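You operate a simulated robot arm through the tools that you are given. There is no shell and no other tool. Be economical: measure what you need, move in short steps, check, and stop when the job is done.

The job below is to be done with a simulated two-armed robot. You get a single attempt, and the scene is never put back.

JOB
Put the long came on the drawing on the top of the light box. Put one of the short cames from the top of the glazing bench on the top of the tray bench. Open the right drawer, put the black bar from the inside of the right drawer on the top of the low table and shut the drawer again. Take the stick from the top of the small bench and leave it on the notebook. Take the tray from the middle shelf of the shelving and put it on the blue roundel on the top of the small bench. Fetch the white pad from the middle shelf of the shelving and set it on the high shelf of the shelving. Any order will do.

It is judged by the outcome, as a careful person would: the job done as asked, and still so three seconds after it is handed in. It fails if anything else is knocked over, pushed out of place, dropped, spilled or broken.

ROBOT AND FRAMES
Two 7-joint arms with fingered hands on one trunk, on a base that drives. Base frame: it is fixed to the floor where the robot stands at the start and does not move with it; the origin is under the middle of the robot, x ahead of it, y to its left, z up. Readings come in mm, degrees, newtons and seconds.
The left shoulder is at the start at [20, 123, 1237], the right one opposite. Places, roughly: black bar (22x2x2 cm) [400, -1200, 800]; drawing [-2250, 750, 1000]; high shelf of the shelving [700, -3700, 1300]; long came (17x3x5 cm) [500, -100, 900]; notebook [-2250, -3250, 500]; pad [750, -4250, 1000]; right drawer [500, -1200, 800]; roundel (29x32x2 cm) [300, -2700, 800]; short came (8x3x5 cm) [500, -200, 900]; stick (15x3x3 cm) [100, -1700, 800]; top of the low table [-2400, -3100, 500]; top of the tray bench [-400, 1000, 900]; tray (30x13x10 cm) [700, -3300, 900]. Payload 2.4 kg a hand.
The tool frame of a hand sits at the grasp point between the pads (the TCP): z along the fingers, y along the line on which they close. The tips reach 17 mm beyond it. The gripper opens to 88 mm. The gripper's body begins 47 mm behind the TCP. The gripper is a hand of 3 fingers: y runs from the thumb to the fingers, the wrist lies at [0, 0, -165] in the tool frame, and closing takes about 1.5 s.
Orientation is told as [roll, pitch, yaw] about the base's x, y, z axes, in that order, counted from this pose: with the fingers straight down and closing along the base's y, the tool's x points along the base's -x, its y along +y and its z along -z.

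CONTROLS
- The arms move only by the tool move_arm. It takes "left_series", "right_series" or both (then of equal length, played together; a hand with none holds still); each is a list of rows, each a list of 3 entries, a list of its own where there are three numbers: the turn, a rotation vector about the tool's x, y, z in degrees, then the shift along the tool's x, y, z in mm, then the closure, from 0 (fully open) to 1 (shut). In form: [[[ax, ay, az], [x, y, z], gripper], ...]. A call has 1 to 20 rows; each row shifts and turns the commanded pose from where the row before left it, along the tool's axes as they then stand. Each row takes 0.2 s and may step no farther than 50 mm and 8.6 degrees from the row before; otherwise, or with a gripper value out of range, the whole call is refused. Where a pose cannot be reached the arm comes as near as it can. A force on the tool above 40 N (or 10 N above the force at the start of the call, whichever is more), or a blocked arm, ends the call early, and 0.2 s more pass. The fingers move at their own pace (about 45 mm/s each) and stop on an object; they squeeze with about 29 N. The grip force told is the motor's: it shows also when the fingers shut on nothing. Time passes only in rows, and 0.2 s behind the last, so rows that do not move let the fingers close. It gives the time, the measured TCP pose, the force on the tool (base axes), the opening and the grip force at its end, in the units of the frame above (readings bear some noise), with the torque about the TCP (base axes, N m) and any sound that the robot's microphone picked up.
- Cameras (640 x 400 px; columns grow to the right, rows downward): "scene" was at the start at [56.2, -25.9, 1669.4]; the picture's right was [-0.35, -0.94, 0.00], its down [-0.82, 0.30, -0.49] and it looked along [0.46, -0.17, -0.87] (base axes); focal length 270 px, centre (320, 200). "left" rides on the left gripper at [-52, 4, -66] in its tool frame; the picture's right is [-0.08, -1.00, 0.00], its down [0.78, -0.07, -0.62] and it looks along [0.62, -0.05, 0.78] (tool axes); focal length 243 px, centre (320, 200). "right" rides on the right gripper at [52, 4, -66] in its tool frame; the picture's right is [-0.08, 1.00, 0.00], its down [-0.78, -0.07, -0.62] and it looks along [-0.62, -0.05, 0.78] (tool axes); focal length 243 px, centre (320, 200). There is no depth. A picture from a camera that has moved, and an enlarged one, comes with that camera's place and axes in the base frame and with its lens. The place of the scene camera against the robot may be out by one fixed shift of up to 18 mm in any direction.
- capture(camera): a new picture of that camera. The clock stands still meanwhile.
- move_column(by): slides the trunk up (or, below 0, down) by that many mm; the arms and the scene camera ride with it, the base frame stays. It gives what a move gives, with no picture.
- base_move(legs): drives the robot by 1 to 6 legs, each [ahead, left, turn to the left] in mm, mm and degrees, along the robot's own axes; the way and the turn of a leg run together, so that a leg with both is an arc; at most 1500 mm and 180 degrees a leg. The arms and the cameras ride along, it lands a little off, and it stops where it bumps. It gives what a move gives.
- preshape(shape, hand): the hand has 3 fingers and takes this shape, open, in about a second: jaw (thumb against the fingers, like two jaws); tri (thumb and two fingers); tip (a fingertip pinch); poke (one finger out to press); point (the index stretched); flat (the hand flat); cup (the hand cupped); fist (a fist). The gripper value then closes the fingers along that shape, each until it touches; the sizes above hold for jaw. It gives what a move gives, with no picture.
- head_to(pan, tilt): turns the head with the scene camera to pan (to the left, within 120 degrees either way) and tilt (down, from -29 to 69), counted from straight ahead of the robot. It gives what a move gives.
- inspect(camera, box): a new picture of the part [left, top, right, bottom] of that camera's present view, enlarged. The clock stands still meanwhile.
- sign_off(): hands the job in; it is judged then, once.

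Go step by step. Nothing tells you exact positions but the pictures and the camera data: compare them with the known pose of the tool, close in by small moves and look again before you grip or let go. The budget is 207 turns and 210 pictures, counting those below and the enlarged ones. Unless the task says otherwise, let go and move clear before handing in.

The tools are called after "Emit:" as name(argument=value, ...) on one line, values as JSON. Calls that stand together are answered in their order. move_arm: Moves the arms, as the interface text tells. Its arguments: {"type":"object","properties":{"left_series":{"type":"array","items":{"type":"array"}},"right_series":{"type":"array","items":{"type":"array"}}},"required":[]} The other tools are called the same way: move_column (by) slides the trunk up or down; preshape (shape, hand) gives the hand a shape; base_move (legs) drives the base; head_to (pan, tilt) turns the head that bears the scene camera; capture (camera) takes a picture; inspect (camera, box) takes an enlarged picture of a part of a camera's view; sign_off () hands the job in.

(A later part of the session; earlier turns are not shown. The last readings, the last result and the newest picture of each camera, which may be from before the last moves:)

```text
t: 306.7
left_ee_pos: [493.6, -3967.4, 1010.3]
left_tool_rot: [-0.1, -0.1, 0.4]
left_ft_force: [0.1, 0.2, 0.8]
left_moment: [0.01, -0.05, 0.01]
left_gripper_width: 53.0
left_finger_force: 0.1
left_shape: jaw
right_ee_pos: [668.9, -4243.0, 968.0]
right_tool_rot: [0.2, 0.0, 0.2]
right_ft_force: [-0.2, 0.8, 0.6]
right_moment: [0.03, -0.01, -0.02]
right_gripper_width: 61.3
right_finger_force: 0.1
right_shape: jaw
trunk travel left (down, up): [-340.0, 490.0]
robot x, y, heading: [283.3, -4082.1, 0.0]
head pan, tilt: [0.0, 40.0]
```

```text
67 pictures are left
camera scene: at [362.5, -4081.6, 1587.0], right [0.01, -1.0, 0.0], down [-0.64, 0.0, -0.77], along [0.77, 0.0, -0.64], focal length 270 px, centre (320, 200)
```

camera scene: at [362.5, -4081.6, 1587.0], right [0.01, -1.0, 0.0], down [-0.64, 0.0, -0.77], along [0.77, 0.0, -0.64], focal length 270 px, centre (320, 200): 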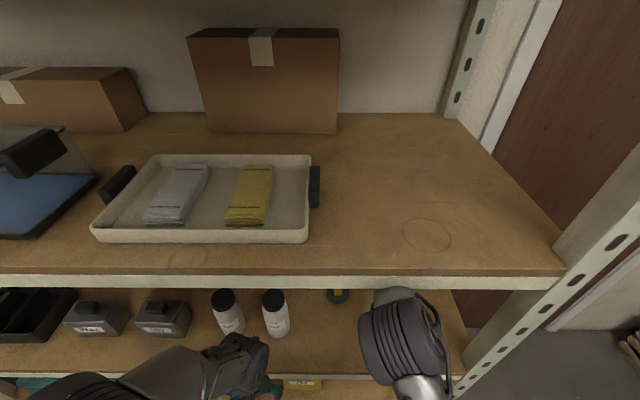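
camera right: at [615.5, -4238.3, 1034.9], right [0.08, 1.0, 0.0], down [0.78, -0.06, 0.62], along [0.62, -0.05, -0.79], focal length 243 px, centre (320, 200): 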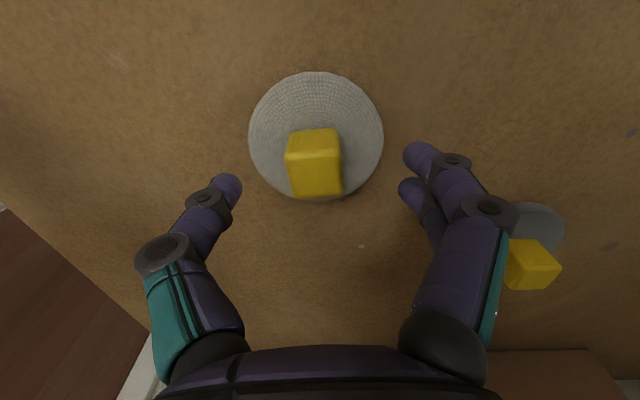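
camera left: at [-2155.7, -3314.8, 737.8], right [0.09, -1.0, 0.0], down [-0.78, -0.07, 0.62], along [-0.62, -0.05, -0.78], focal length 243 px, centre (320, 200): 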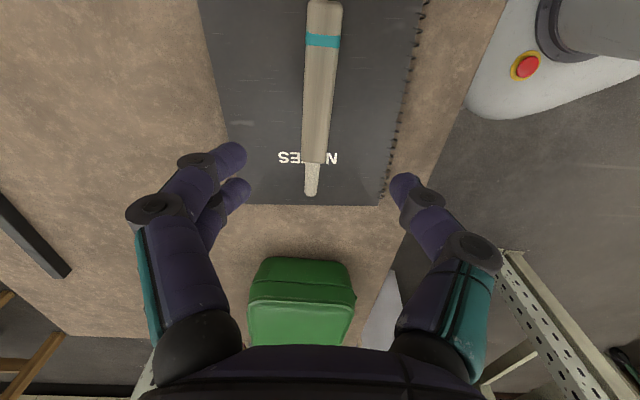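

The disc is centred at about (664,-4244), with its top at z≈923. I move back 4 mm, descend to z≈945 and close on the knob.

Emit:
move_arm(right_series=[[[0, 0, 0], [4, -1, 12], 0.35], [[0, 0, 0], [0, 0, 11], 0.35], [[0, 0, 0], [0, 0, 0], 0.35]])

Emit:
capture(camera="right")

```text
t: 307.5
left_ee_pos: [495.0, -3967.0, 1010.8]
left_tool_rot: [-0.1, -0.1, 0.4]
left_ft_force: [-0.2, 0.1, -0.5]
left_moment: [0.01, -0.02, 0.0]
left_gripper_width: 52.9
left_finger_force: 0.0
left_shape: jaw
right_ee_pos: [664.4, -4244.3, 945.1]
right_tool_rot: [0.1, 0.2, 0.3]
right_ft_force: [0.9, -0.1, 0.3]
right_moment: [0.01, -0.01, -0.02]
right_gripper_width: 57.4
right_finger_force: 0.1
right_shape: jaw
trunk travel left (down, up): [-340.0, 490.0]
robot x, y, heading: [282.3, -4080.5, 0.4]
head pan, tilt: [0.0, 40.0]
```

```text
66 pictures are left
camera right: at [611.5, -4239.6, 1012.1], right [0.08, 1.0, 0.0], down [0.78, -0.06, 0.62], along [0.62, -0.05, -0.78], focal length 243 px, centre (320, 200)
```

right: 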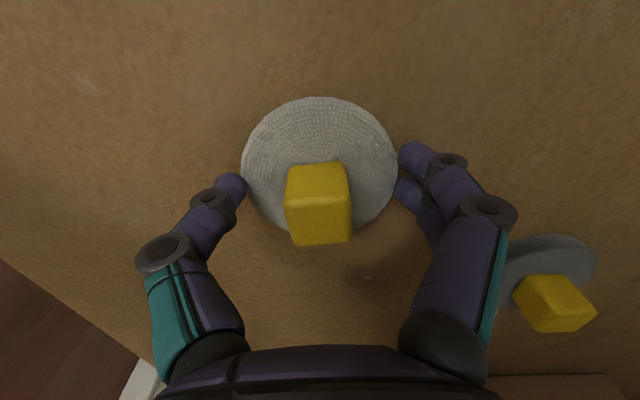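

Everything is aligned. I close on the knob.

Emit:
move_arm(right_series=[[[0, 0, 0], [0, 0, 1], 0.6], [[0, 0, 0], [0, 0, 0], 1], [[0, 0, 0], [0, 0, 0], 1], [[0, 0, 0], [0, 0, 0], 1], [[0, 0, 0], [0, 0, 0], 1], [[0, 0, 0], [0, 0, 0], 1], [[0, 0, 0], [0, 0, 0], 1]])

Emit:
move_arm(right_series=[[[0, 0, 0], [0, 0, -5], 1], [[0, 0, 0], [0, 0, -10], 1], [[0, 0, 0], [0, 0, -10], 1], [[0, 0, 0], [0, 0, 0], 1]])

Emit:
capture(camera="right")

```text
t: 309.1
left_ee_pos: [492.7, -3967.2, 1011.4]
left_tool_rot: [-0.1, -0.2, 0.4]
left_ft_force: [1.1, -0.3, 0.4]
left_moment: [0.04, -0.03, -0.03]
left_gripper_width: 53.0
left_finger_force: 0.1
left_shape: jaw
right_ee_pos: [665.2, -4243.7, 946.2]
right_tool_rot: [0.1, -0.1, 0.2]
right_ft_force: [5.2, 0.3, 25.8]
right_moment: [0.13, -0.13, -0.05]
right_gripper_width: 44.7
right_finger_force: 29.3
right_shape: jaw
trunk travel left (down, up): [-340.0, 490.0]
robot x, y, heading: [281.1, -4077.1, 0.1]
head pan, tilt: [0.0, 40.0]
```

```text
t: 310.1
left_ee_pos: [494.4, -3968.1, 1010.6]
left_tool_rot: [0.0, -0.1, 0.4]
left_ft_force: [1.2, -0.1, 0.3]
left_moment: [-0.02, -0.01, 0.01]
left_gripper_width: 53.2
left_finger_force: 0.0
left_shape: jaw
right_ee_pos: [663.5, -4244.6, 969.3]
right_tool_rot: [0.1, 0.2, 0.4]
right_ft_force: [-0.4, 0.2, -0.6]
right_moment: [-0.03, -0.02, -0.01]
right_gripper_width: 44.4
right_finger_force: 29.2
right_shape: jaw
trunk travel left (down, up): [-340.0, 490.0]
robot x, y, heading: [286.3, -4076.3, 0.2]
head pan, tilt: [0.0, 40.0]
```

```text
65 pictures are left
camera right: at [611.0, -4239.6, 1036.0], right [0.08, 1.0, 0.0], down [0.78, -0.06, 0.62], along [0.62, -0.05, -0.79], focal length 243 px, centre (320, 200)
```

right: 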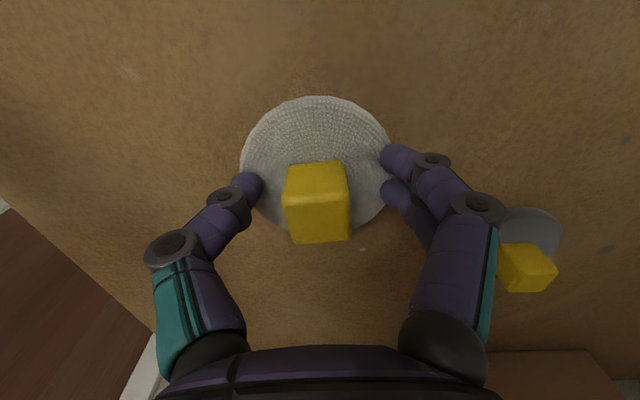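

The fingers took the disc by its rim rather than the knob. I set it back down and re-grip a little higher on the knob.

Emit:
move_arm(right_series=[[[0, 0, 0], [0, 0, 10], 1], [[0, 0, 0], [0, 0, 10], 1], [[0, 0, 0], [0, 0, 3], 1], [[0, 0, 0], [0, 0, 0], 1]])

```text
t: 311.1
left_ee_pos: [494.5, -3967.4, 1011.1]
left_tool_rot: [0.0, 0.0, 0.4]
left_ft_force: [0.2, 0.7, 0.3]
left_moment: [0.03, 0.02, 0.0]
left_gripper_width: 53.1
left_finger_force: 0.0
left_shape: jaw
right_ee_pos: [665.4, -4243.0, 945.7]
right_tool_rot: [0.2, 0.0, 0.3]
right_ft_force: [0.0, 0.3, 0.2]
right_moment: [-0.01, 0.0, 0.0]
right_gripper_width: 44.3
right_finger_force: 28.8
right_shape: jaw
trunk travel left (down, up): [-340.0, 490.0]
robot x, y, heading: [283.4, -4074.6, -0.0]
head pan, tilt: [0.0, 40.0]
```

Emit:
move_arm(right_series=[[[0, 0, 0], [0, 0, 1], 1], [[0, 0, 0], [0, 0, 0], 0.5], [[0, 0, 0], [0, 0, 0], 0.4], [[0, 0, 0], [0, 0, 0], 0.3], [[0, 0, 0], [0, 0, 0], 0.3], [[0, 0, 0], [0, 0, -6], 0.3], [[0, 0, 0], [0, 0, -6], 0.3], [[0, 0, 0], [0, 0, 0], 0.3]])

Emit:
capture(camera="right")

```text
t: 312.9
left_ee_pos: [493.8, -3968.0, 1011.8]
left_tool_rot: [-0.1, -0.1, 0.5]
left_ft_force: [0.0, 0.7, -0.1]
left_moment: [-0.05, -0.03, -0.04]
left_gripper_width: 53.4
left_finger_force: 0.0
left_shape: jaw
right_ee_pos: [665.7, -4242.4, 957.1]
right_tool_rot: [0.1, 0.1, 0.3]
right_ft_force: [0.1, 0.0, -1.4]
right_moment: [0.04, -0.01, 0.02]
right_gripper_width: 61.5
right_finger_force: 0.1
right_shape: jaw
trunk travel left (down, up): [-340.0, 490.0]
robot x, y, heading: [282.3, -4078.7, 0.2]
head pan, tilt: [0.0, 40.0]
```

```text
64 pictures are left
camera right: at [612.1, -4238.2, 1024.0], right [0.08, 1.0, 0.0], down [0.78, -0.06, 0.62], along [0.62, -0.05, -0.79], focal length 243 px, centre (320, 200)
```

right: 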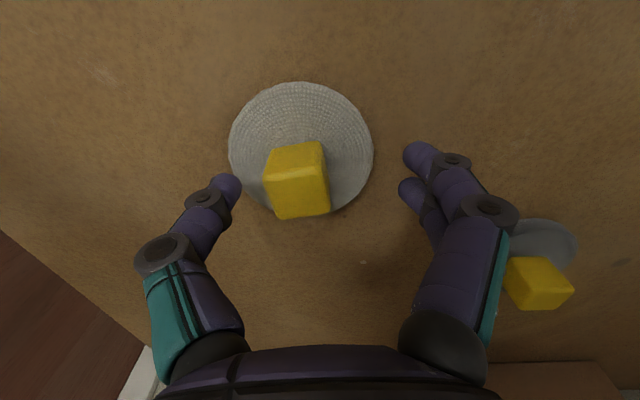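

The disc shifted about 9 mm. I centre on the knob and close at this higher level.

Emit:
move_arm(right_series=[[[0, 0, 0], [4, -9.5, 0], 0.3], [[0, 0, 0], [0, 0, 0], 0.3], [[0, 0, 0], [0, 0, 0], 0.6], [[0, 0, 0], [0, 0, 0], 0.8], [[0, 0, 0], [0, 0, 0], 1], [[0, 0, 0], [0, 0, 0], 1], [[0, 0, 0], [0, 0, 0], 1], [[0, 0, 0], [0, 0, 0], 1], [[0, 0, 0], [0, 0, 0], 1]])

Emit:
capture(camera="right")

```text
t: 314.9
left_ee_pos: [495.2, -3968.6, 1011.6]
left_tool_rot: [0.0, -0.1, 0.5]
left_ft_force: [0.2, -0.4, 0.7]
left_moment: [0.0, -0.03, -0.01]
left_gripper_width: 53.3
left_finger_force: 0.0
left_shape: jaw
right_ee_pos: [660.7, -4253.0, 956.6]
right_tool_rot: [0.0, 0.0, 0.3]
right_ft_force: [-1.0, -1.2, 3.4]
right_moment: [0.03, -0.08, -0.05]
right_gripper_width: 11.1
right_finger_force: 29.2
right_shape: jaw
trunk travel left (down, up): [-340.0, 490.0]
robot x, y, heading: [281.8, -4082.2, 0.4]
head pan, tilt: [0.0, 40.0]
```

```text
63 pictures are left
camera right: at [607.7, -4248.1, 1023.9], right [0.08, 1.0, 0.0], down [0.78, -0.06, 0.62], along [0.62, -0.05, -0.78], focal length 243 px, centre (320, 200)
```

right: 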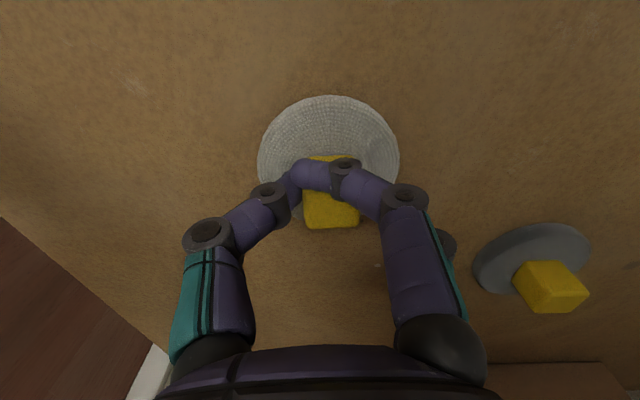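

The fingers closed just in front of the knob. I open, go 9 mm farther forward and close again.

Emit:
move_arm(right_series=[[[0, 0, 0], [0, 0, 0], 0.6], [[0, 0, 0], [0, 0, 0], 0.4], [[0, 0, 0], [0, 0, 0], 0.35], [[0, 0, 0], [0, 0, 0], 0.35], [[0, 0, 0], [-9, 2, 0], 0.35], [[0, 0, 0], [0, 0, 0], 0.35]])

Emit:
capture(camera="right")

```text
t: 316.3
left_ee_pos: [494.0, -3967.6, 1010.8]
left_tool_rot: [0.0, 0.0, 0.4]
left_ft_force: [0.8, 0.0, 0.0]
left_moment: [-0.01, 0.01, 0.04]
left_gripper_width: 53.2
left_finger_force: 0.0
left_shape: jaw
right_ee_pos: [670.0, -4250.7, 956.9]
right_tool_rot: [0.2, 0.1, 0.2]
right_ft_force: [-0.9, -0.2, 0.6]
right_moment: [-0.01, -0.02, -0.02]
right_gripper_width: 57.0
right_finger_force: 0.0
right_shape: jaw
trunk travel left (down, up): [-340.0, 490.0]
robot x, y, heading: [286.8, -4079.8, 0.5]
head pan, tilt: [0.0, 40.0]
```

```text
62 pictures are left
camera right: at [616.4, -4246.2, 1024.1], right [0.08, 1.0, 0.0], down [0.78, -0.06, 0.62], along [0.62, -0.05, -0.79], focal length 243 px, centre (320, 200)
```

right: 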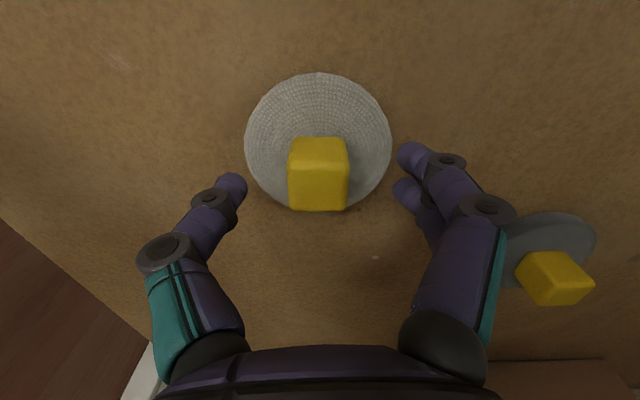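

The knob is now in line with the fingertips. I close.

Emit:
move_arm(right_series=[[[0, 0, 0], [0, 0, 3], 0.4], [[0, 0, 0], [0, 0, 0], 0.6], [[0, 0, 0], [0, 0, 0], 0.8], [[0, 0, 0], [0, 0, 0], 1], [[0, 0, 0], [0, 0, 0], 1], [[0, 0, 0], [0, 0, 0], 1], [[0, 0, 0], [0, 0, 0], 1], [[0, 0, 0], [0, 0, 0], 1]])

Emit:
capture(camera="right")

```text
t: 318.1
left_ee_pos: [494.9, -3967.9, 1010.4]
left_tool_rot: [0.0, -0.1, 0.4]
left_ft_force: [-0.5, 0.1, 0.7]
left_moment: [0.01, 0.02, 0.01]
left_gripper_width: 53.1
left_finger_force: 0.0
left_shape: jaw
right_ee_pos: [670.1, -4250.5, 953.9]
right_tool_rot: [0.1, 0.1, 0.3]
right_ft_force: [0.8, 0.2, 0.7]
right_moment: [-0.01, -0.01, -0.03]
right_gripper_width: 16.4
right_finger_force: 28.9
right_shape: jaw
trunk travel left (down, up): [-340.0, 490.0]
robot x, y, heading: [283.2, -4078.8, 0.4]
head pan, tilt: [0.0, 40.0]
```

```text
61 pictures are left
camera right: at [616.5, -4246.6, 1021.0], right [0.08, 1.0, 0.0], down [0.78, -0.06, 0.62], along [0.62, -0.05, -0.78], focal length 243 px, centre (320, 200)
```

right: 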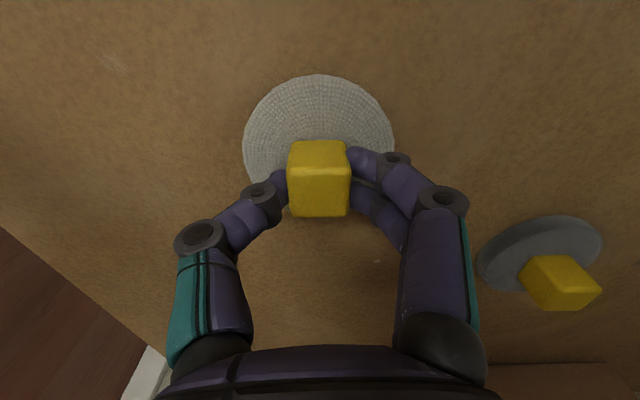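

The knob is properly gripped. I lift a little, back the base out, raise the trunk and check.

Emit:
move_arm(right_series=[[[0, 0, 0], [0, 0, -8], 1], [[0, 0, 0], [0, 0, -12], 1], [[0, 0, 0], [0, 0, 0], 1]])

Emit:
base_move(legs=[[-200, 0, 0]])

Emit:
move_column(by=395)

Emit:
capture(camera="right")

Emit:
capture(camera="scene")

```text
t: 318.9
left_ee_pos: [494.4, -3967.8, 1010.9]
left_tool_rot: [-0.1, -0.1, 0.4]
left_ft_force: [-0.5, -0.5, -0.6]
left_moment: [0.03, 0.01, 0.01]
left_gripper_width: 53.2
left_finger_force: 0.1
left_shape: jaw
right_ee_pos: [669.1, -4252.1, 976.2]
right_tool_rot: [0.1, 0.1, 0.3]
right_ft_force: [0.6, -0.6, -0.5]
right_moment: [0.04, 0.01, 0.02]
right_gripper_width: 16.5
right_finger_force: 28.8
right_shape: jaw
trunk travel left (down, up): [-340.0, 490.0]
robot x, y, heading: [282.8, -4078.5, -0.0]
head pan, tilt: [0.0, 40.0]
```

```text
t: 320.5
left_ee_pos: [294.4, -3969.1, 1012.3]
left_tool_rot: [0.0, -0.2, 0.2]
left_ft_force: [0.2, 0.4, 0.0]
left_moment: [0.0, -0.01, 0.02]
left_gripper_width: 53.2
left_finger_force: 0.1
left_shape: jaw
right_ee_pos: [468.6, -4254.1, 975.4]
right_tool_rot: [0.1, 0.1, 0.1]
right_ft_force: [-0.4, 0.6, -0.1]
right_moment: [0.0, 0.01, -0.05]
right_gripper_width: 16.2
right_finger_force: 29.0
right_shape: jaw
trunk travel left (down, up): [-340.0, 490.0]
robot x, y, heading: [79.3, -4080.5, 0.1]
head pan, tilt: [0.0, 40.0]
```

```text
t: 324.3
left_ee_pos: [294.7, -3968.7, 1406.5]
left_tool_rot: [-0.1, -0.2, 0.2]
left_ft_force: [0.4, 0.0, -0.6]
left_moment: [0.01, -0.02, -0.05]
left_gripper_width: 53.1
left_finger_force: 0.0
left_shape: jaw
right_ee_pos: [470.7, -4253.9, 1369.7]
right_tool_rot: [0.1, 0.1, 0.2]
right_ft_force: [0.7, -0.6, 0.4]
right_moment: [0.0, 0.0, 0.03]
right_gripper_width: 16.4
right_finger_force: 29.0
right_shape: jaw
trunk travel left (down, up): [-735.0, 95.0]
robot x, y, heading: [82.3, -4078.6, -0.0]
head pan, tilt: [0.0, 40.0]
```

```text
60 pictures are left
camera right: at [416.7, -4249.0, 1437.1], right [0.08, 1.0, 0.0], down [0.78, -0.07, 0.62], along [0.62, -0.05, -0.79], focal length 243 px, centre (320, 200)
```

right: 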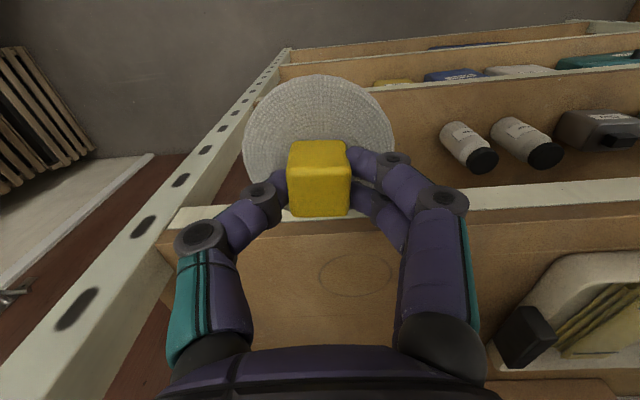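

```text
59 pictures are left
camera scene: at [163.5, -4082.6, 1981.9], right [0.0, -1.0, 0.0], down [-0.64, 0.0, -0.77], along [0.77, 0.0, -0.64], focal length 270 px, centre (320, 200)
```

scene: 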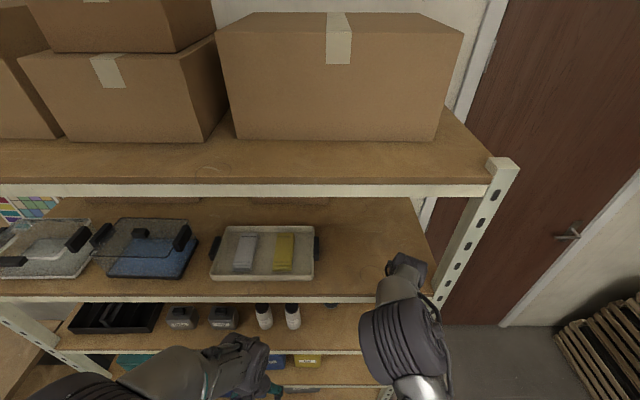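

I drive forward so the pad is over the high shelf.

Emit:
base_move(legs=[[190, 0, 0]])

Emit:
capture(camera="right")

```text
t: 325.9
left_ee_pos: [487.6, -3968.1, 1406.7]
left_tool_rot: [0.0, -0.1, 0.3]
left_ft_force: [-0.1, -0.6, 0.2]
left_moment: [-0.01, -0.01, 0.02]
left_gripper_width: 53.0
left_finger_force: 0.1
left_shape: jaw
right_ee_pos: [663.1, -4252.2, 1370.8]
right_tool_rot: [0.1, 0.1, 0.3]
right_ft_force: [0.5, 0.4, 0.6]
right_moment: [-0.03, -0.02, -0.03]
right_gripper_width: 16.4
right_finger_force: 28.8
right_shape: jaw
trunk travel left (down, up): [-735.0, 95.0]
robot x, y, heading: [276.9, -4077.8, -0.1]
head pan, tilt: [0.0, 40.0]
```

```text
58 pictures are left
camera right: at [609.5, -4247.7, 1437.1], right [0.08, 1.0, 0.0], down [0.78, -0.06, 0.62], along [0.62, -0.05, -0.79], focal length 243 px, centre (320, 200)
```

right: 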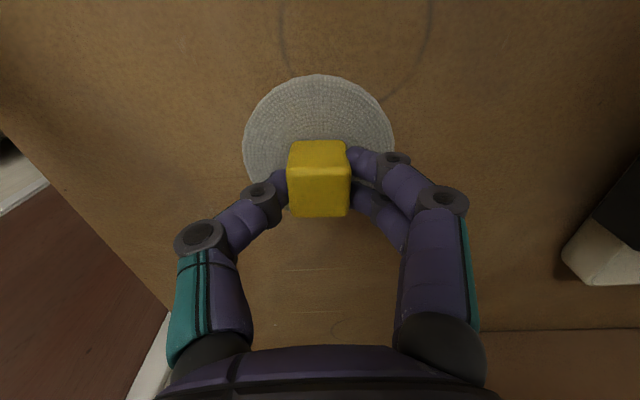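

Emit:
move_arm(right_series=[[[0, 0, 0], [0, 0, 15], 1], [[0, 0, 0], [0, 0, 15], 1], [[0, 0, 0], [0, 0, 3], 1], [[0, 0, 0], [0, 0, 0], 1]])

Emit:
move_arm(right_series=[[[0, 0, 0], [0, 0, 2.5], 1], [[0, 0, 0], [0, 0, 0], 1]])

Emit:
capture(camera="right")

```text
t: 326.9
left_ee_pos: [487.3, -3967.7, 1405.0]
left_tool_rot: [-0.1, -0.1, 0.2]
left_ft_force: [-0.9, -0.3, 0.0]
left_moment: [0.03, -0.01, -0.01]
left_gripper_width: 53.3
left_finger_force: 0.0
left_shape: jaw
right_ee_pos: [663.3, -4251.5, 1338.2]
right_tool_rot: [0.1, 0.1, 0.2]
right_ft_force: [-0.7, -0.3, -1.1]
right_moment: [0.01, 0.0, -0.02]
right_gripper_width: 16.4
right_finger_force: 28.5
right_shape: jaw
trunk travel left (down, up): [-735.0, 95.0]
robot x, y, heading: [276.2, -4077.6, 0.1]
head pan, tilt: [0.0, 40.0]
```

```text
t: 327.5
left_ee_pos: [487.4, -3968.1, 1405.6]
left_tool_rot: [-0.1, -0.1, 0.2]
left_ft_force: [-0.1, 0.3, 0.4]
left_moment: [-0.01, 0.03, 0.04]
left_gripper_width: 52.8
left_finger_force: 0.0
left_shape: jaw
right_ee_pos: [663.3, -4252.4, 1333.5]
right_tool_rot: [0.1, 0.1, 0.2]
right_ft_force: [-0.2, -0.2, -0.2]
right_moment: [0.04, 0.0, 0.01]
right_gripper_width: 16.3
right_finger_force: 28.7
right_shape: jaw
trunk travel left (down, up): [-735.0, 95.0]
robot x, y, heading: [273.1, -4078.8, 0.2]
head pan, tilt: [0.0, 40.0]
```

```text
57 pictures are left
camera right: at [609.4, -4247.6, 1401.2], right [0.08, 1.0, 0.0], down [0.78, -0.06, 0.62], along [0.62, -0.05, -0.78], focal length 243 px, centre (320, 200)
```

right: 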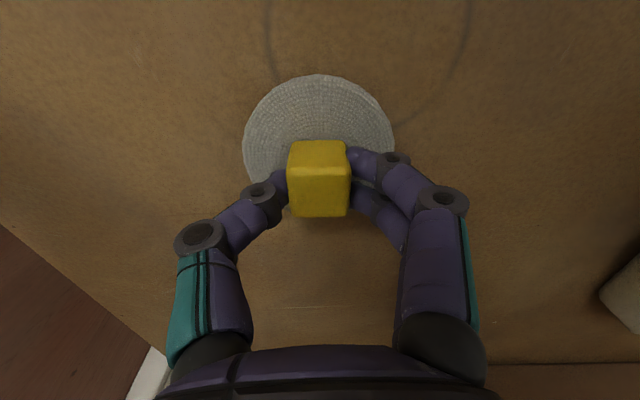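

Emit:
move_arm(right_series=[[[0, 0, 0], [0, 0, 2], 1], [[0, 0, 0], [0, 0, 1], 1], [[0, 0, 0], [0, 0, 0], 1]])

```text
t: 328.3
left_ee_pos: [487.6, -3966.8, 1407.9]
left_tool_rot: [-0.1, -0.1, 0.3]
left_ft_force: [0.3, 0.1, 0.7]
left_moment: [-0.03, 0.0, 0.0]
left_gripper_width: 53.1
left_finger_force: 0.0
left_shape: jaw
right_ee_pos: [660.4, -4252.1, 1332.7]
right_tool_rot: [0.1, 0.0, 0.2]
right_ft_force: [1.8, -0.5, 10.4]
right_moment: [-0.02, -0.04, -0.05]
right_gripper_width: 16.8
right_finger_force: 29.3
right_shape: jaw
trunk travel left (down, up): [-735.0, 95.0]
robot x, y, heading: [273.6, -4077.6, -0.0]
head pan, tilt: [0.0, 40.0]
```

Contact with 10 N. I ease up 1 mm and open.

Emit:
move_arm(right_series=[[[0, 0, 0], [0, 0, -1], 1], [[0, 0, 0], [0, 0, 0], 0.8], [[0, 0, 0], [0, 0, 0], 0.7], [[0, 0, 0], [0, 0, 0], 0.6], [[0, 0, 0], [0, 0, 0], 0.5], [[0, 0, 0], [0, 0, 0], 0.35], [[0, 0, 0], [0, 0, 0], 0.3], [[0, 0, 0], [0, 0, -15], 0.3], [[0, 0, 0], [0, 0, -25], 0.3], [[0, 0, 0], [0, 0, 0], 0.3]])

Emit:
capture(camera="right")

```text
t: 330.5
left_ee_pos: [487.0, -3967.1, 1405.7]
left_tool_rot: [0.1, 0.0, 0.2]
left_ft_force: [-0.5, -0.5, -0.7]
left_moment: [-0.02, -0.02, 0.01]
left_gripper_width: 53.1
left_finger_force: 0.0
left_shape: jaw
right_ee_pos: [663.7, -4251.2, 1372.5]
right_tool_rot: [0.1, 0.1, 0.2]
right_ft_force: [-0.1, 0.6, 1.0]
right_moment: [-0.01, -0.01, 0.03]
right_gripper_width: 61.3
right_finger_force: 0.1
right_shape: jaw
trunk travel left (down, up): [-735.0, 95.0]
robot x, y, heading: [275.7, -4077.4, 0.2]
head pan, tilt: [0.0, 40.0]
```

```text
56 pictures are left
camera right: at [609.9, -4247.2, 1439.6], right [0.08, 1.0, 0.0], down [0.78, -0.06, 0.62], along [0.62, -0.05, -0.78], focal length 243 px, centre (320, 200)
```

right: 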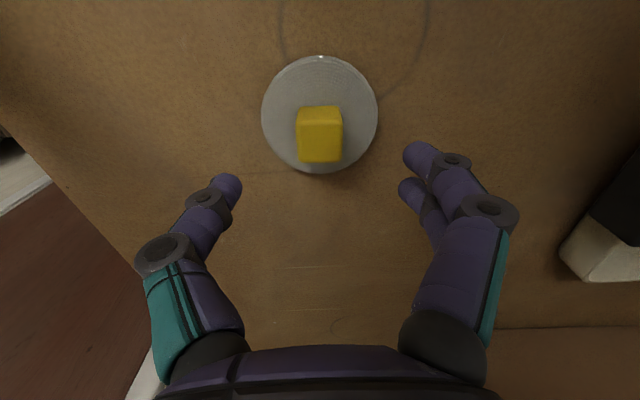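

The white pad stands on the high shelf. I back out, lower the trunk, pitch the left hand 40° forward for the tray's arch and move along to it.

Emit:
base_move(legs=[[-230, 0, 0]])

Emit:
move_column(by=-395)

Emit:
base_move(legs=[[0, 640, 0]])

Emit:
move_arm(left_series=[[[0, -8, 0], [0, 0, 0], 0.3], [[0, -8, 0], [0, 0, 0], 0.3], [[0, -8, 0], [0, 0, 0], 0.3], [[0, -8, 0], [0, 0, 0], 0.3], [[0, -8, 0], [0, 0, 0], 0.3], [[0, 0, 0], [0, 0, 0], 0.3]])

Emit:
capture(camera="scene")

Emit:
capture(camera="left")

```text
t: 332.2
left_ee_pos: [254.4, -3967.9, 1406.0]
left_tool_rot: [-0.1, -0.1, 0.2]
left_ft_force: [-0.1, 0.5, -0.3]
left_moment: [0.01, 0.01, -0.01]
left_gripper_width: 53.3
left_finger_force: 0.0
left_shape: jaw
right_ee_pos: [429.9, -4254.5, 1371.8]
right_tool_rot: [0.1, 0.1, 0.1]
right_ft_force: [0.1, 0.3, 0.8]
right_moment: [-0.02, 0.01, 0.03]
right_gripper_width: 61.1
right_finger_force: 0.0
right_shape: jaw
trunk travel left (down, up): [-735.0, 95.0]
robot x, y, heading: [41.4, -4079.9, 0.4]
head pan, tilt: [0.0, 40.0]
```

```text
t: 336.0
left_ee_pos: [254.6, -3968.8, 1011.2]
left_tool_rot: [-0.2, 0.0, 0.2]
left_ft_force: [0.5, 0.1, -0.5]
left_moment: [0.0, -0.03, -0.04]
left_gripper_width: 53.2
left_finger_force: 0.1
left_shape: jaw
right_ee_pos: [430.1, -4254.4, 977.9]
right_tool_rot: [0.2, 0.2, 0.1]
right_ft_force: [0.8, 0.9, -0.1]
right_moment: [0.03, -0.03, 0.0]
right_gripper_width: 61.3
right_finger_force: 0.1
right_shape: jaw
trunk travel left (down, up): [-340.0, 490.0]
robot x, y, heading: [41.8, -4080.9, 0.1]
head pan, tilt: [0.0, 40.0]
```

```text
t: 339.5
left_ee_pos: [251.7, -3338.4, 1010.3]
left_tool_rot: [-0.1, -0.1, 0.5]
left_ft_force: [-0.9, -0.1, 0.3]
left_moment: [0.01, -0.01, 0.03]
left_gripper_width: 53.0
left_finger_force: 0.0
left_shape: jaw
right_ee_pos: [428.0, -3622.2, 978.0]
right_tool_rot: [0.1, 0.1, 0.2]
right_ft_force: [0.2, 1.3, 0.8]
right_moment: [-0.02, 0.0, 0.03]
right_gripper_width: 61.5
right_finger_force: 0.0
right_shape: jaw
trunk travel left (down, up): [-340.0, 490.0]
robot x, y, heading: [37.2, -3451.3, 0.3]
head pan, tilt: [0.0, 40.0]
```

```text
t: 340.9
left_ee_pos: [328.9, -3352.6, 1001.5]
left_tool_rot: [-2.4, -35.3, 0.7]
left_ft_force: [0.0, -0.4, 0.1]
left_moment: [-0.02, -0.01, 0.08]
left_gripper_width: 61.3
left_finger_force: 0.0
left_shape: jaw
left hand out of reach, approached as far as the arm can: row 1, 2, 3, 4, 5
right_ee_pos: [427.1, -3621.2, 977.8]
right_tool_rot: [0.2, 0.1, 0.3]
right_ft_force: [-0.4, 0.4, 0.3]
right_moment: [0.0, -0.04, -0.04]
right_gripper_width: 61.1
right_finger_force: 0.0
right_shape: jaw
trunk travel left (down, up): [-340.0, 490.0]
robot x, y, heading: [40.4, -3449.0, 0.1]
head pan, tilt: [0.0, 40.0]
```

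```text
55 pictures are left
camera scene: at [120.4, -3452.0, 1587.0], right [0.01, -1.0, 0.0], down [-0.64, 0.0, -0.77], along [0.77, 0.0, -0.64], focal length 270 px, centre (320, 200)
```

scene: 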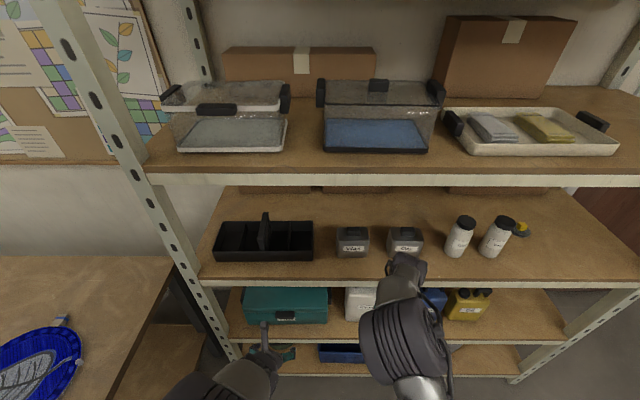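

```text
54 pictures are left
camera left: at [334.0, -3347.5, 1086.0], right [0.06, -0.99, 0.08], down [-1.0, -0.05, 0.06], along [-0.06, -0.09, -0.99], focal length 243 px, centre (320, 200)
```

left: 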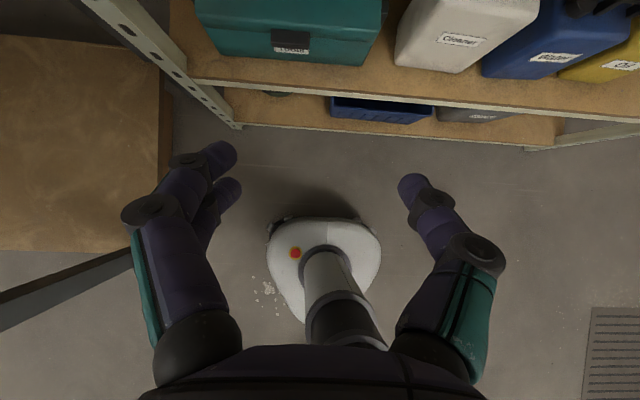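

The tray's arch is at about (690,-3272). The hand was too close in to pitch fully, so I extend it and move to stand off in front of the tray.

Emit:
move_arm(left_series=[[[0, 0, 0], [-33, 0, 19], 0.3], [[0, 0, 0], [-33, 0, 19], 0.3], [[0, 0, 0], [-33, 0, 19], 0.3], [[0, 0, 0], [-32, 0, 20], 0.3], [[0, 0, 0], [0, 0, 0], 0.3]], right_series=[[[0, 0, 0], [40, 0, 0], 0.3], [[0, 0, 0], [40, 0, 0], 0.3], [[0, 0, 0], [40, 0, 0], 0.3], [[0, 0, 0], [0, 0, 0], 0.3], [[0, 0, 0], [0, 0, 0], 0.3]])

Emit:
base_move(legs=[[120, 65, 0]])

Emit:
capture(camera="scene")

Emit:
capture(camera="left")

```text
t: 342.1
left_ee_pos: [481.3, -3353.8, 1014.8]
left_tool_rot: [-2.4, -35.2, 0.7]
left_ft_force: [0.8, 1.1, 0.4]
left_moment: [0.0, 0.01, 0.02]
left_gripper_width: 61.3
left_finger_force: 0.0
left_shape: jaw
right_ee_pos: [307.0, -3622.0, 979.2]
right_tool_rot: [0.1, 0.0, 0.4]
right_ft_force: [-0.1, 0.3, -0.6]
right_moment: [0.0, 0.02, 0.0]
right_gripper_width: 61.2
right_finger_force: 0.1
right_shape: jaw
trunk travel left (down, up): [-340.0, 490.0]
robot x, y, heading: [43.1, -3448.5, 0.4]
head pan, tilt: [0.0, 40.0]
```

```text
t: 343.4
left_ee_pos: [601.4, -3287.7, 1013.8]
left_tool_rot: [-2.6, -35.0, 0.6]
left_ft_force: [0.4, -0.1, 0.7]
left_moment: [0.0, -0.02, 0.0]
left_gripper_width: 61.4
left_finger_force: 0.0
left_shape: jaw
right_ee_pos: [425.9, -3556.1, 976.9]
right_tool_rot: [0.1, 0.2, 0.2]
right_ft_force: [0.1, -0.2, 0.0]
right_moment: [-0.02, -0.03, 0.0]
right_gripper_width: 61.1
right_finger_force: 0.1
right_shape: jaw
trunk travel left (down, up): [-340.0, 490.0]
robot x, y, heading: [159.4, -3385.5, 0.1]
head pan, tilt: [0.0, 40.0]
```

```text
53 pictures are left
camera scene: at [241.6, -3385.2, 1586.9], right [0.0, -1.0, 0.0], down [-0.64, 0.0, -0.77], along [0.77, 0.0, -0.64], focal length 270 px, centre (320, 200)
```

scene: 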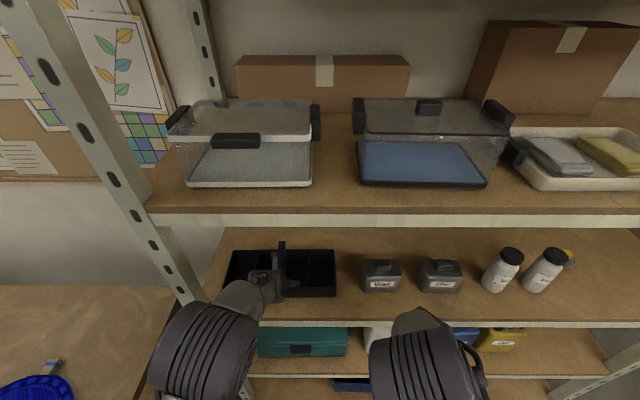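

```text
52 pictures are left
camera left: at [606.6, -3282.0, 1097.8], right [0.06, -0.99, 0.08], down [-1.0, -0.05, 0.06], along [-0.06, -0.09, -0.99], focal length 243 px, centre (320, 200)
```

left: 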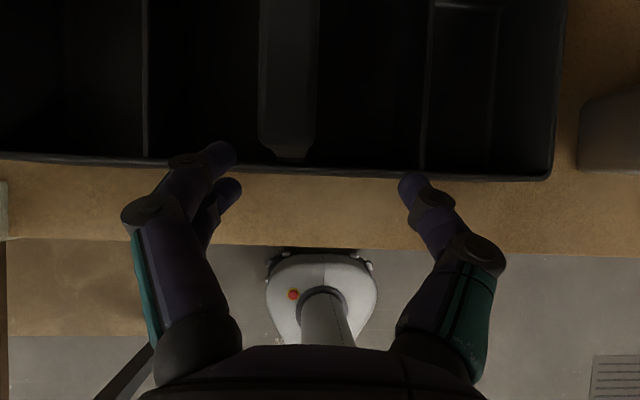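

The arch bar runs along y≈-3277 from x≈622, centred near x 685. I shift sideways to straddle it and drive forward along it.

Emit:
move_arm(left_series=[[[2.4, 0, 0], [0, 11, 0], 0.3], [[0, 0, 0], [0, 0, 0], 0.3]])

Emit:
base_move(legs=[[40, 0, 0]])

Emit:
capture(camera="left")

Emit:
inspect(camera="scene", box=[140, 200, 380, 350])

```text
t: 344.0
left_ee_pos: [602.0, -3278.2, 1013.4]
left_tool_rot: [-4.8, -35.2, 0.4]
left_ft_force: [0.1, -0.1, -0.4]
left_moment: [0.01, -0.01, -0.01]
left_gripper_width: 61.3
left_finger_force: 0.1
left_shape: jaw
right_ee_pos: [425.2, -3555.9, 978.9]
right_tool_rot: [0.1, 0.2, 0.3]
right_ft_force: [-0.6, -0.2, 0.5]
right_moment: [-0.01, 0.0, 0.03]
right_gripper_width: 61.4
right_finger_force: 0.1
right_shape: jaw
trunk travel left (down, up): [-340.0, 490.0]
robot x, y, heading: [161.5, -3385.0, 0.0]
head pan, tilt: [0.0, 40.0]
```

```text
t: 344.9
left_ee_pos: [643.3, -3276.7, 1014.1]
left_tool_rot: [-4.8, -35.0, 0.6]
left_ft_force: [0.1, 0.6, 0.0]
left_moment: [-0.02, 0.04, 0.01]
left_gripper_width: 61.4
left_finger_force: 0.0
left_shape: jaw
right_ee_pos: [466.8, -3555.9, 977.7]
right_tool_rot: [0.1, 0.2, 0.2]
right_ft_force: [0.0, 0.1, -0.3]
right_moment: [-0.01, -0.02, 0.01]
right_gripper_width: 61.4
right_finger_force: 0.1
right_shape: jaw
trunk travel left (down, up): [-340.0, 490.0]
robot x, y, heading: [200.9, -3384.4, 0.2]
head pan, tilt: [0.0, 40.0]
```

```text
51 pictures are left
camera left: at [647.9, -3269.0, 1096.9], right [0.03, -0.99, 0.12], down [-1.0, -0.02, 0.06], along [-0.06, -0.12, -0.99], focal length 243 px, centre (320, 200)
```

left: 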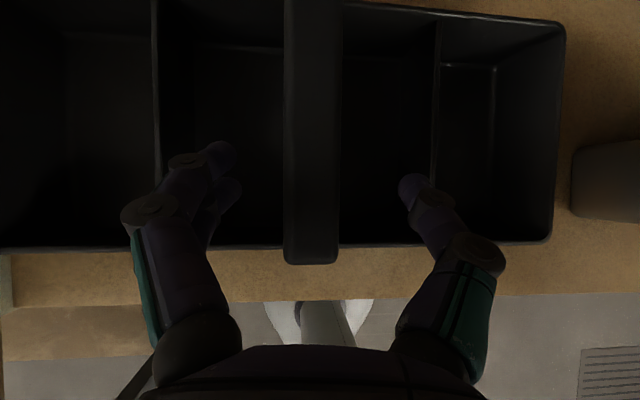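

```text
2.67 times, centred on (260, 275) of scene
camera zoom: at [282.5, -3385.8, 1586.8], right [0.0, -1.0, 0.0], down [-0.64, 0.0, -0.76], along [0.76, 0.0, -0.64], focal length 719 px, centre (480, 0)
```

zoom: 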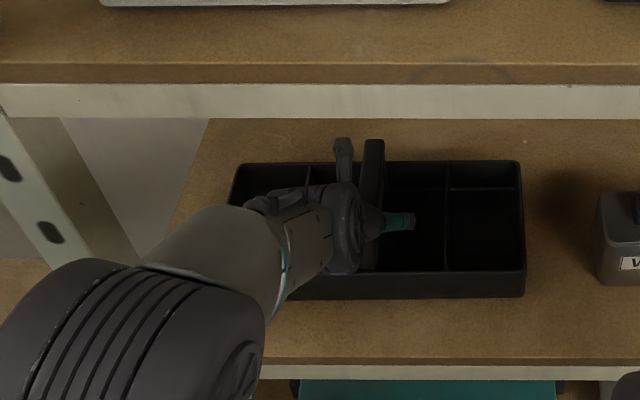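

The hand straddles the bar. I fix the roll, drive 38 mm further to the bar's middle and settle lower.

Emit:
move_arm(left_series=[[[-4.8, 0, 0], [0, 0, 0], 0.3], [[0, 0, 0], [0, 0, 0], 0.3]])

Emit:
base_move(legs=[[38, 0, 0]])

Emit:
move_arm(left_series=[[[0, 0, 0], [3, 0, 4], 0.3], [[0, 0, 0], [3, 0, 4], 0.3], [[0, 0, 0], [0, 0, 0], 0.3]])

Emit:
capture(camera="left")

```text
t: 345.5
left_ee_pos: [640.7, -3277.0, 1014.5]
left_tool_rot: [-0.1, -35.2, 0.6]
left_ft_force: [-0.6, -1.1, -0.3]
left_moment: [0.0, 0.02, 0.04]
left_gripper_width: 61.3
left_finger_force: 0.0
left_shape: jaw
right_ee_pos: [465.7, -3556.8, 979.0]
right_tool_rot: [0.1, 0.0, 0.3]
right_ft_force: [0.0, -0.2, 0.3]
right_moment: [0.04, -0.03, 0.0]
right_gripper_width: 61.1
right_finger_force: 0.0
right_shape: jaw
trunk travel left (down, up): [-340.0, 490.0]
robot x, y, heading: [202.2, -3381.7, 0.2]
head pan, tilt: [0.0, 40.0]
```

```text
t: 346.4
left_ee_pos: [682.7, -3278.8, 1013.4]
left_tool_rot: [0.0, -35.0, 0.6]
left_ft_force: [-0.5, 0.4, 0.2]
left_moment: [0.04, 0.0, -0.03]
left_gripper_width: 61.2
left_finger_force: 0.1
left_shape: jaw
right_ee_pos: [506.3, -3556.3, 978.0]
right_tool_rot: [0.2, 0.2, 0.2]
right_ft_force: [0.8, 0.2, 1.0]
right_moment: [-0.02, 0.0, 0.01]
right_gripper_width: 61.4
right_finger_force: 0.1
right_shape: jaw
trunk travel left (down, up): [-340.0, 490.0]
robot x, y, heading: [242.4, -3379.2, -0.1]
head pan, tilt: [0.0, 40.0]
```

```text
t: 347.2
left_ee_pos: [680.7, -3278.1, 1005.1]
left_tool_rot: [0.0, -35.1, 0.5]
left_ft_force: [-1.0, 1.0, -0.5]
left_moment: [-0.01, 0.01, 0.01]
left_gripper_width: 61.3
left_finger_force: 0.0
left_shape: jaw
right_ee_pos: [504.5, -3556.4, 978.7]
right_tool_rot: [0.0, 0.1, 0.2]
right_ft_force: [-0.3, -0.1, 0.0]
right_moment: [-0.02, 0.01, -0.01]
right_gripper_width: 61.4
right_finger_force: 0.0
right_shape: jaw
trunk travel left (down, up): [-340.0, 490.0]
robot x, y, heading: [241.2, -3382.8, 0.2]
head pan, tilt: [0.0, 40.0]
```

```text
49 pictures are left
camera left: at [684.3, -3274.8, 1088.2], right [0.08, -1.0, 0.05], down [-1.0, -0.08, 0.06], along [-0.06, -0.05, -1.0], focal length 243 px, centre (320, 200)
```

left: 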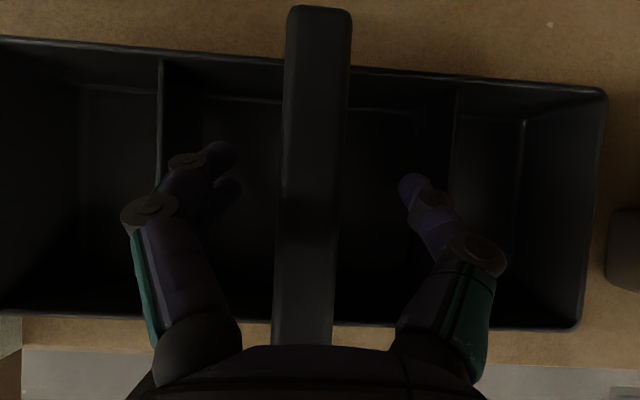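

The hand is centred on the bar. I close.

Emit:
move_arm(left_series=[[[0, 0, 0], [0, 0, 0], 0.6], [[0, 0, 0], [0, 0, 0], 0.8], [[0, 0, 0], [0, 0, 0], 1], [[0, 0, 0], [0, 0, 0], 1], [[0, 0, 0], [0, 0, 0], 1], [[0, 0, 0], [0, 0, 0], 1], [[0, 0, 0], [0, 0, 0], 1]])

Emit:
capture(camera="left")

```text
t: 348.8
left_ee_pos: [678.8, -3278.8, 1004.8]
left_tool_rot: [0.0, -35.1, 0.6]
left_ft_force: [0.0, -0.2, -2.9]
left_moment: [0.0, -0.03, -0.05]
left_gripper_width: 0.0
left_finger_force: 28.6
left_shape: jaw
right_ee_pos: [504.5, -3555.9, 979.4]
right_tool_rot: [0.2, 0.2, 0.1]
right_ft_force: [-0.3, -0.1, 0.1]
right_moment: [0.03, 0.01, 0.0]
right_gripper_width: 61.3
right_finger_force: 0.1
right_shape: jaw
trunk travel left (down, up): [-340.0, 490.0]
robot x, y, heading: [237.7, -3381.5, 0.4]
head pan, tilt: [0.0, 40.0]
```

```text
48 pictures are left
camera left: at [684.3, -3274.7, 1088.3], right [0.08, -1.0, 0.05], down [-1.0, -0.08, 0.06], along [-0.06, -0.05, -1.0], focal length 243 px, centre (320, 200)
```

left: 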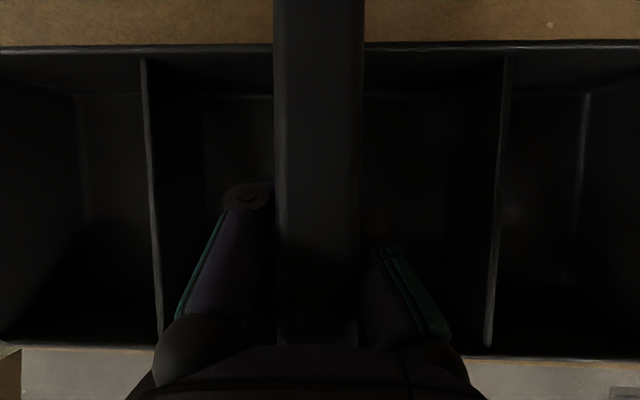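

The fingers closed beneath the bar, caging the arch, so the tray hangs on them. I lift gently and check that it hangs level.

Emit:
move_arm(left_series=[[[0, 0, 0], [-5.7, 0, -8.2], 1], [[0, 0, 0], [-8.6, 0, -12.3], 1], [[0, 0, 0], [0, 0, 0], 1], [[0, 0, 0], [0, 0, 0], 1]])

Emit:
capture(camera="left")

Emit:
capture(camera="scene")

```text
t: 349.8
left_ee_pos: [680.6, -3278.1, 1029.1]
left_tool_rot: [0.0, -35.1, 0.6]
left_ft_force: [0.3, 0.6, -2.8]
left_moment: [0.03, 0.0, 0.02]
left_gripper_width: 0.1
left_finger_force: 29.5
left_shape: jaw
right_ee_pos: [505.4, -3557.0, 978.4]
right_tool_rot: [0.1, 0.1, 0.2]
right_ft_force: [-0.3, 0.1, -0.2]
right_moment: [0.02, 0.0, 0.0]
right_gripper_width: 61.2
right_finger_force: 0.0
right_shape: jaw
trunk travel left (down, up): [-340.0, 490.0]
robot x, y, heading: [239.4, -3385.8, 0.1]
head pan, tilt: [0.0, 40.0]
```

```text
47 pictures are left
camera left: at [685.1, -3274.5, 1113.4], right [0.08, -1.0, 0.05], down [-1.0, -0.08, 0.06], along [-0.06, -0.05, -1.0], focal length 243 px, centre (320, 200)
```

left: 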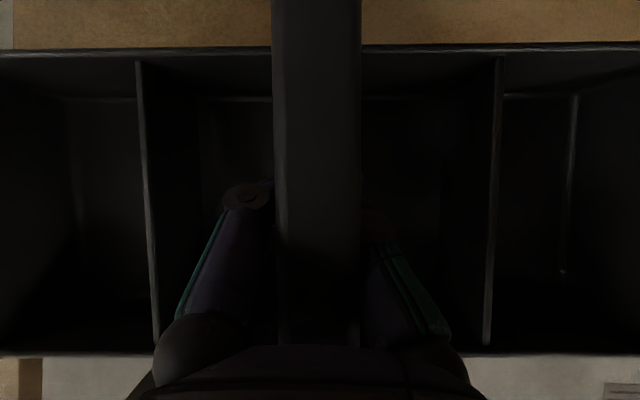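

```text
46 pictures are left
camera scene: at [319.2, -3385.7, 1586.9], right [0.0, -1.0, 0.0], down [-0.64, 0.0, -0.77], along [0.77, 0.0, -0.64], focal length 270 px, centre (320, 200)
```

scene: 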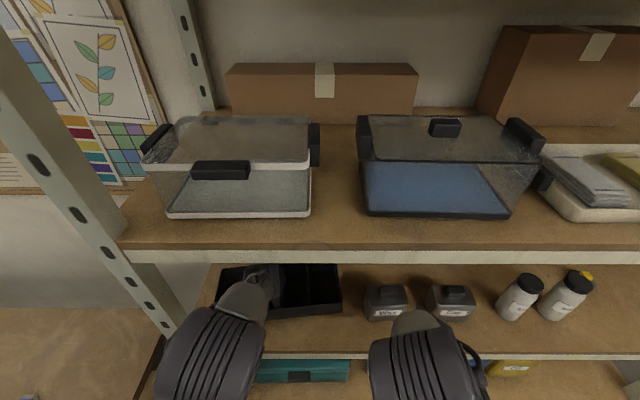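

The tray hangs level and moves with the hand. I back straight out and strafe to the small bench's roundel.

Emit:
base_move(legs=[[-300, 0, 0], [-190, 0, 0], [0, 560, 0]])

Emit:
capture(camera="scene")

Emit:
capture(camera="left")

```text
t: 355.8
left_ee_pos: [184.2, -2718.8, 1028.6]
left_tool_rot: [-0.2, -35.1, 0.5]
left_ft_force: [0.9, -0.5, -2.7]
left_moment: [-0.01, 0.0, 0.01]
left_gripper_width: 0.2
left_finger_force: 29.2
left_shape: jaw
right_ee_pos: [10.0, -2997.6, 979.3]
right_tool_rot: [0.0, 0.1, 0.2]
right_ft_force: [0.4, -0.1, 0.5]
right_moment: [-0.02, 0.0, 0.0]
right_gripper_width: 61.3
right_finger_force: 0.1
right_shape: jaw
trunk travel left (down, up): [-340.0, 490.0]
robot x, y, heading: [-255.7, -2823.1, 0.2]
head pan, tilt: [0.0, 40.0]
```

```text
45 pictures are left
camera scene: at [-176.7, -2826.7, 1586.9], right [0.0, -1.0, 0.0], down [-0.64, 0.0, -0.77], along [0.77, 0.0, -0.64], focal length 270 px, centre (320, 200)
```

scene: 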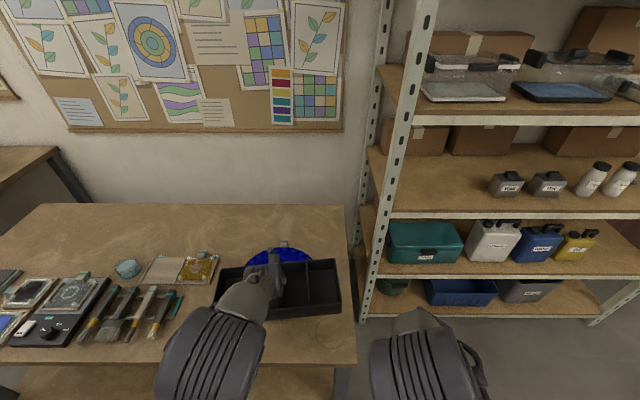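

```text
44 pictures are left
camera left: at [189.0, -2715.3, 1113.2], right [0.08, -1.0, 0.05], down [-1.0, -0.08, 0.06], along [-0.06, -0.05, -1.0], focal length 243 px, centre (320, 200)
```

left: 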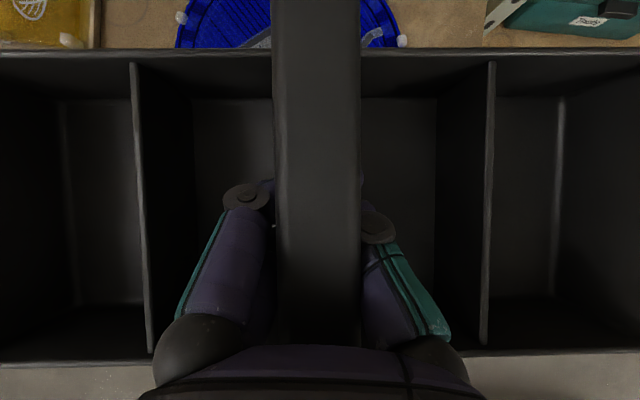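

I see the roundel just beyond the tray; it's centred near (350,-2682). I zoom in on its rim clips to judge their height.

Emit:
inspect(camera="left", box=[150, 0, 450, 60])

Emit:
inspect(camera="scene", box=[200, 225, 360, 325])

```text
2.13 times, centred on (300, 30) of left
camera zoom: at [189.0, -2715.3, 1113.2], right [0.08, -1.0, 0.05], down [-1.0, -0.08, 0.06], along [-0.06, -0.05, -1.0], focal length 518 px, centre (363, 563)
```

zoom: 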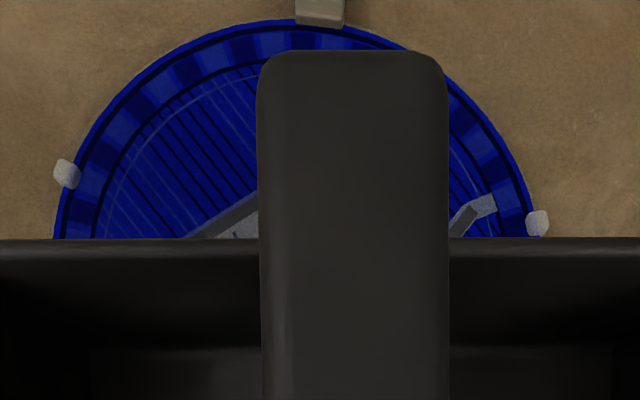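

```text
4.00 times, centred on (280, 275) of scene
camera zoom: at [-176.7, -2826.7, 1586.9], right [0.0, -1.0, 0.0], down [-0.64, 0.0, -0.77], along [0.77, 0.0, -0.64], focal length 1079 px, centre (480, -100)
```

zoom: 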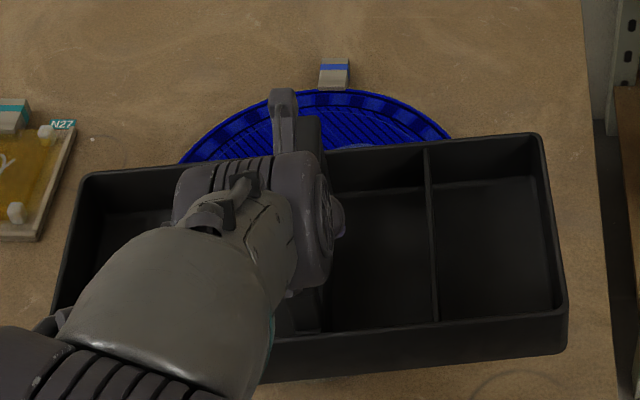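

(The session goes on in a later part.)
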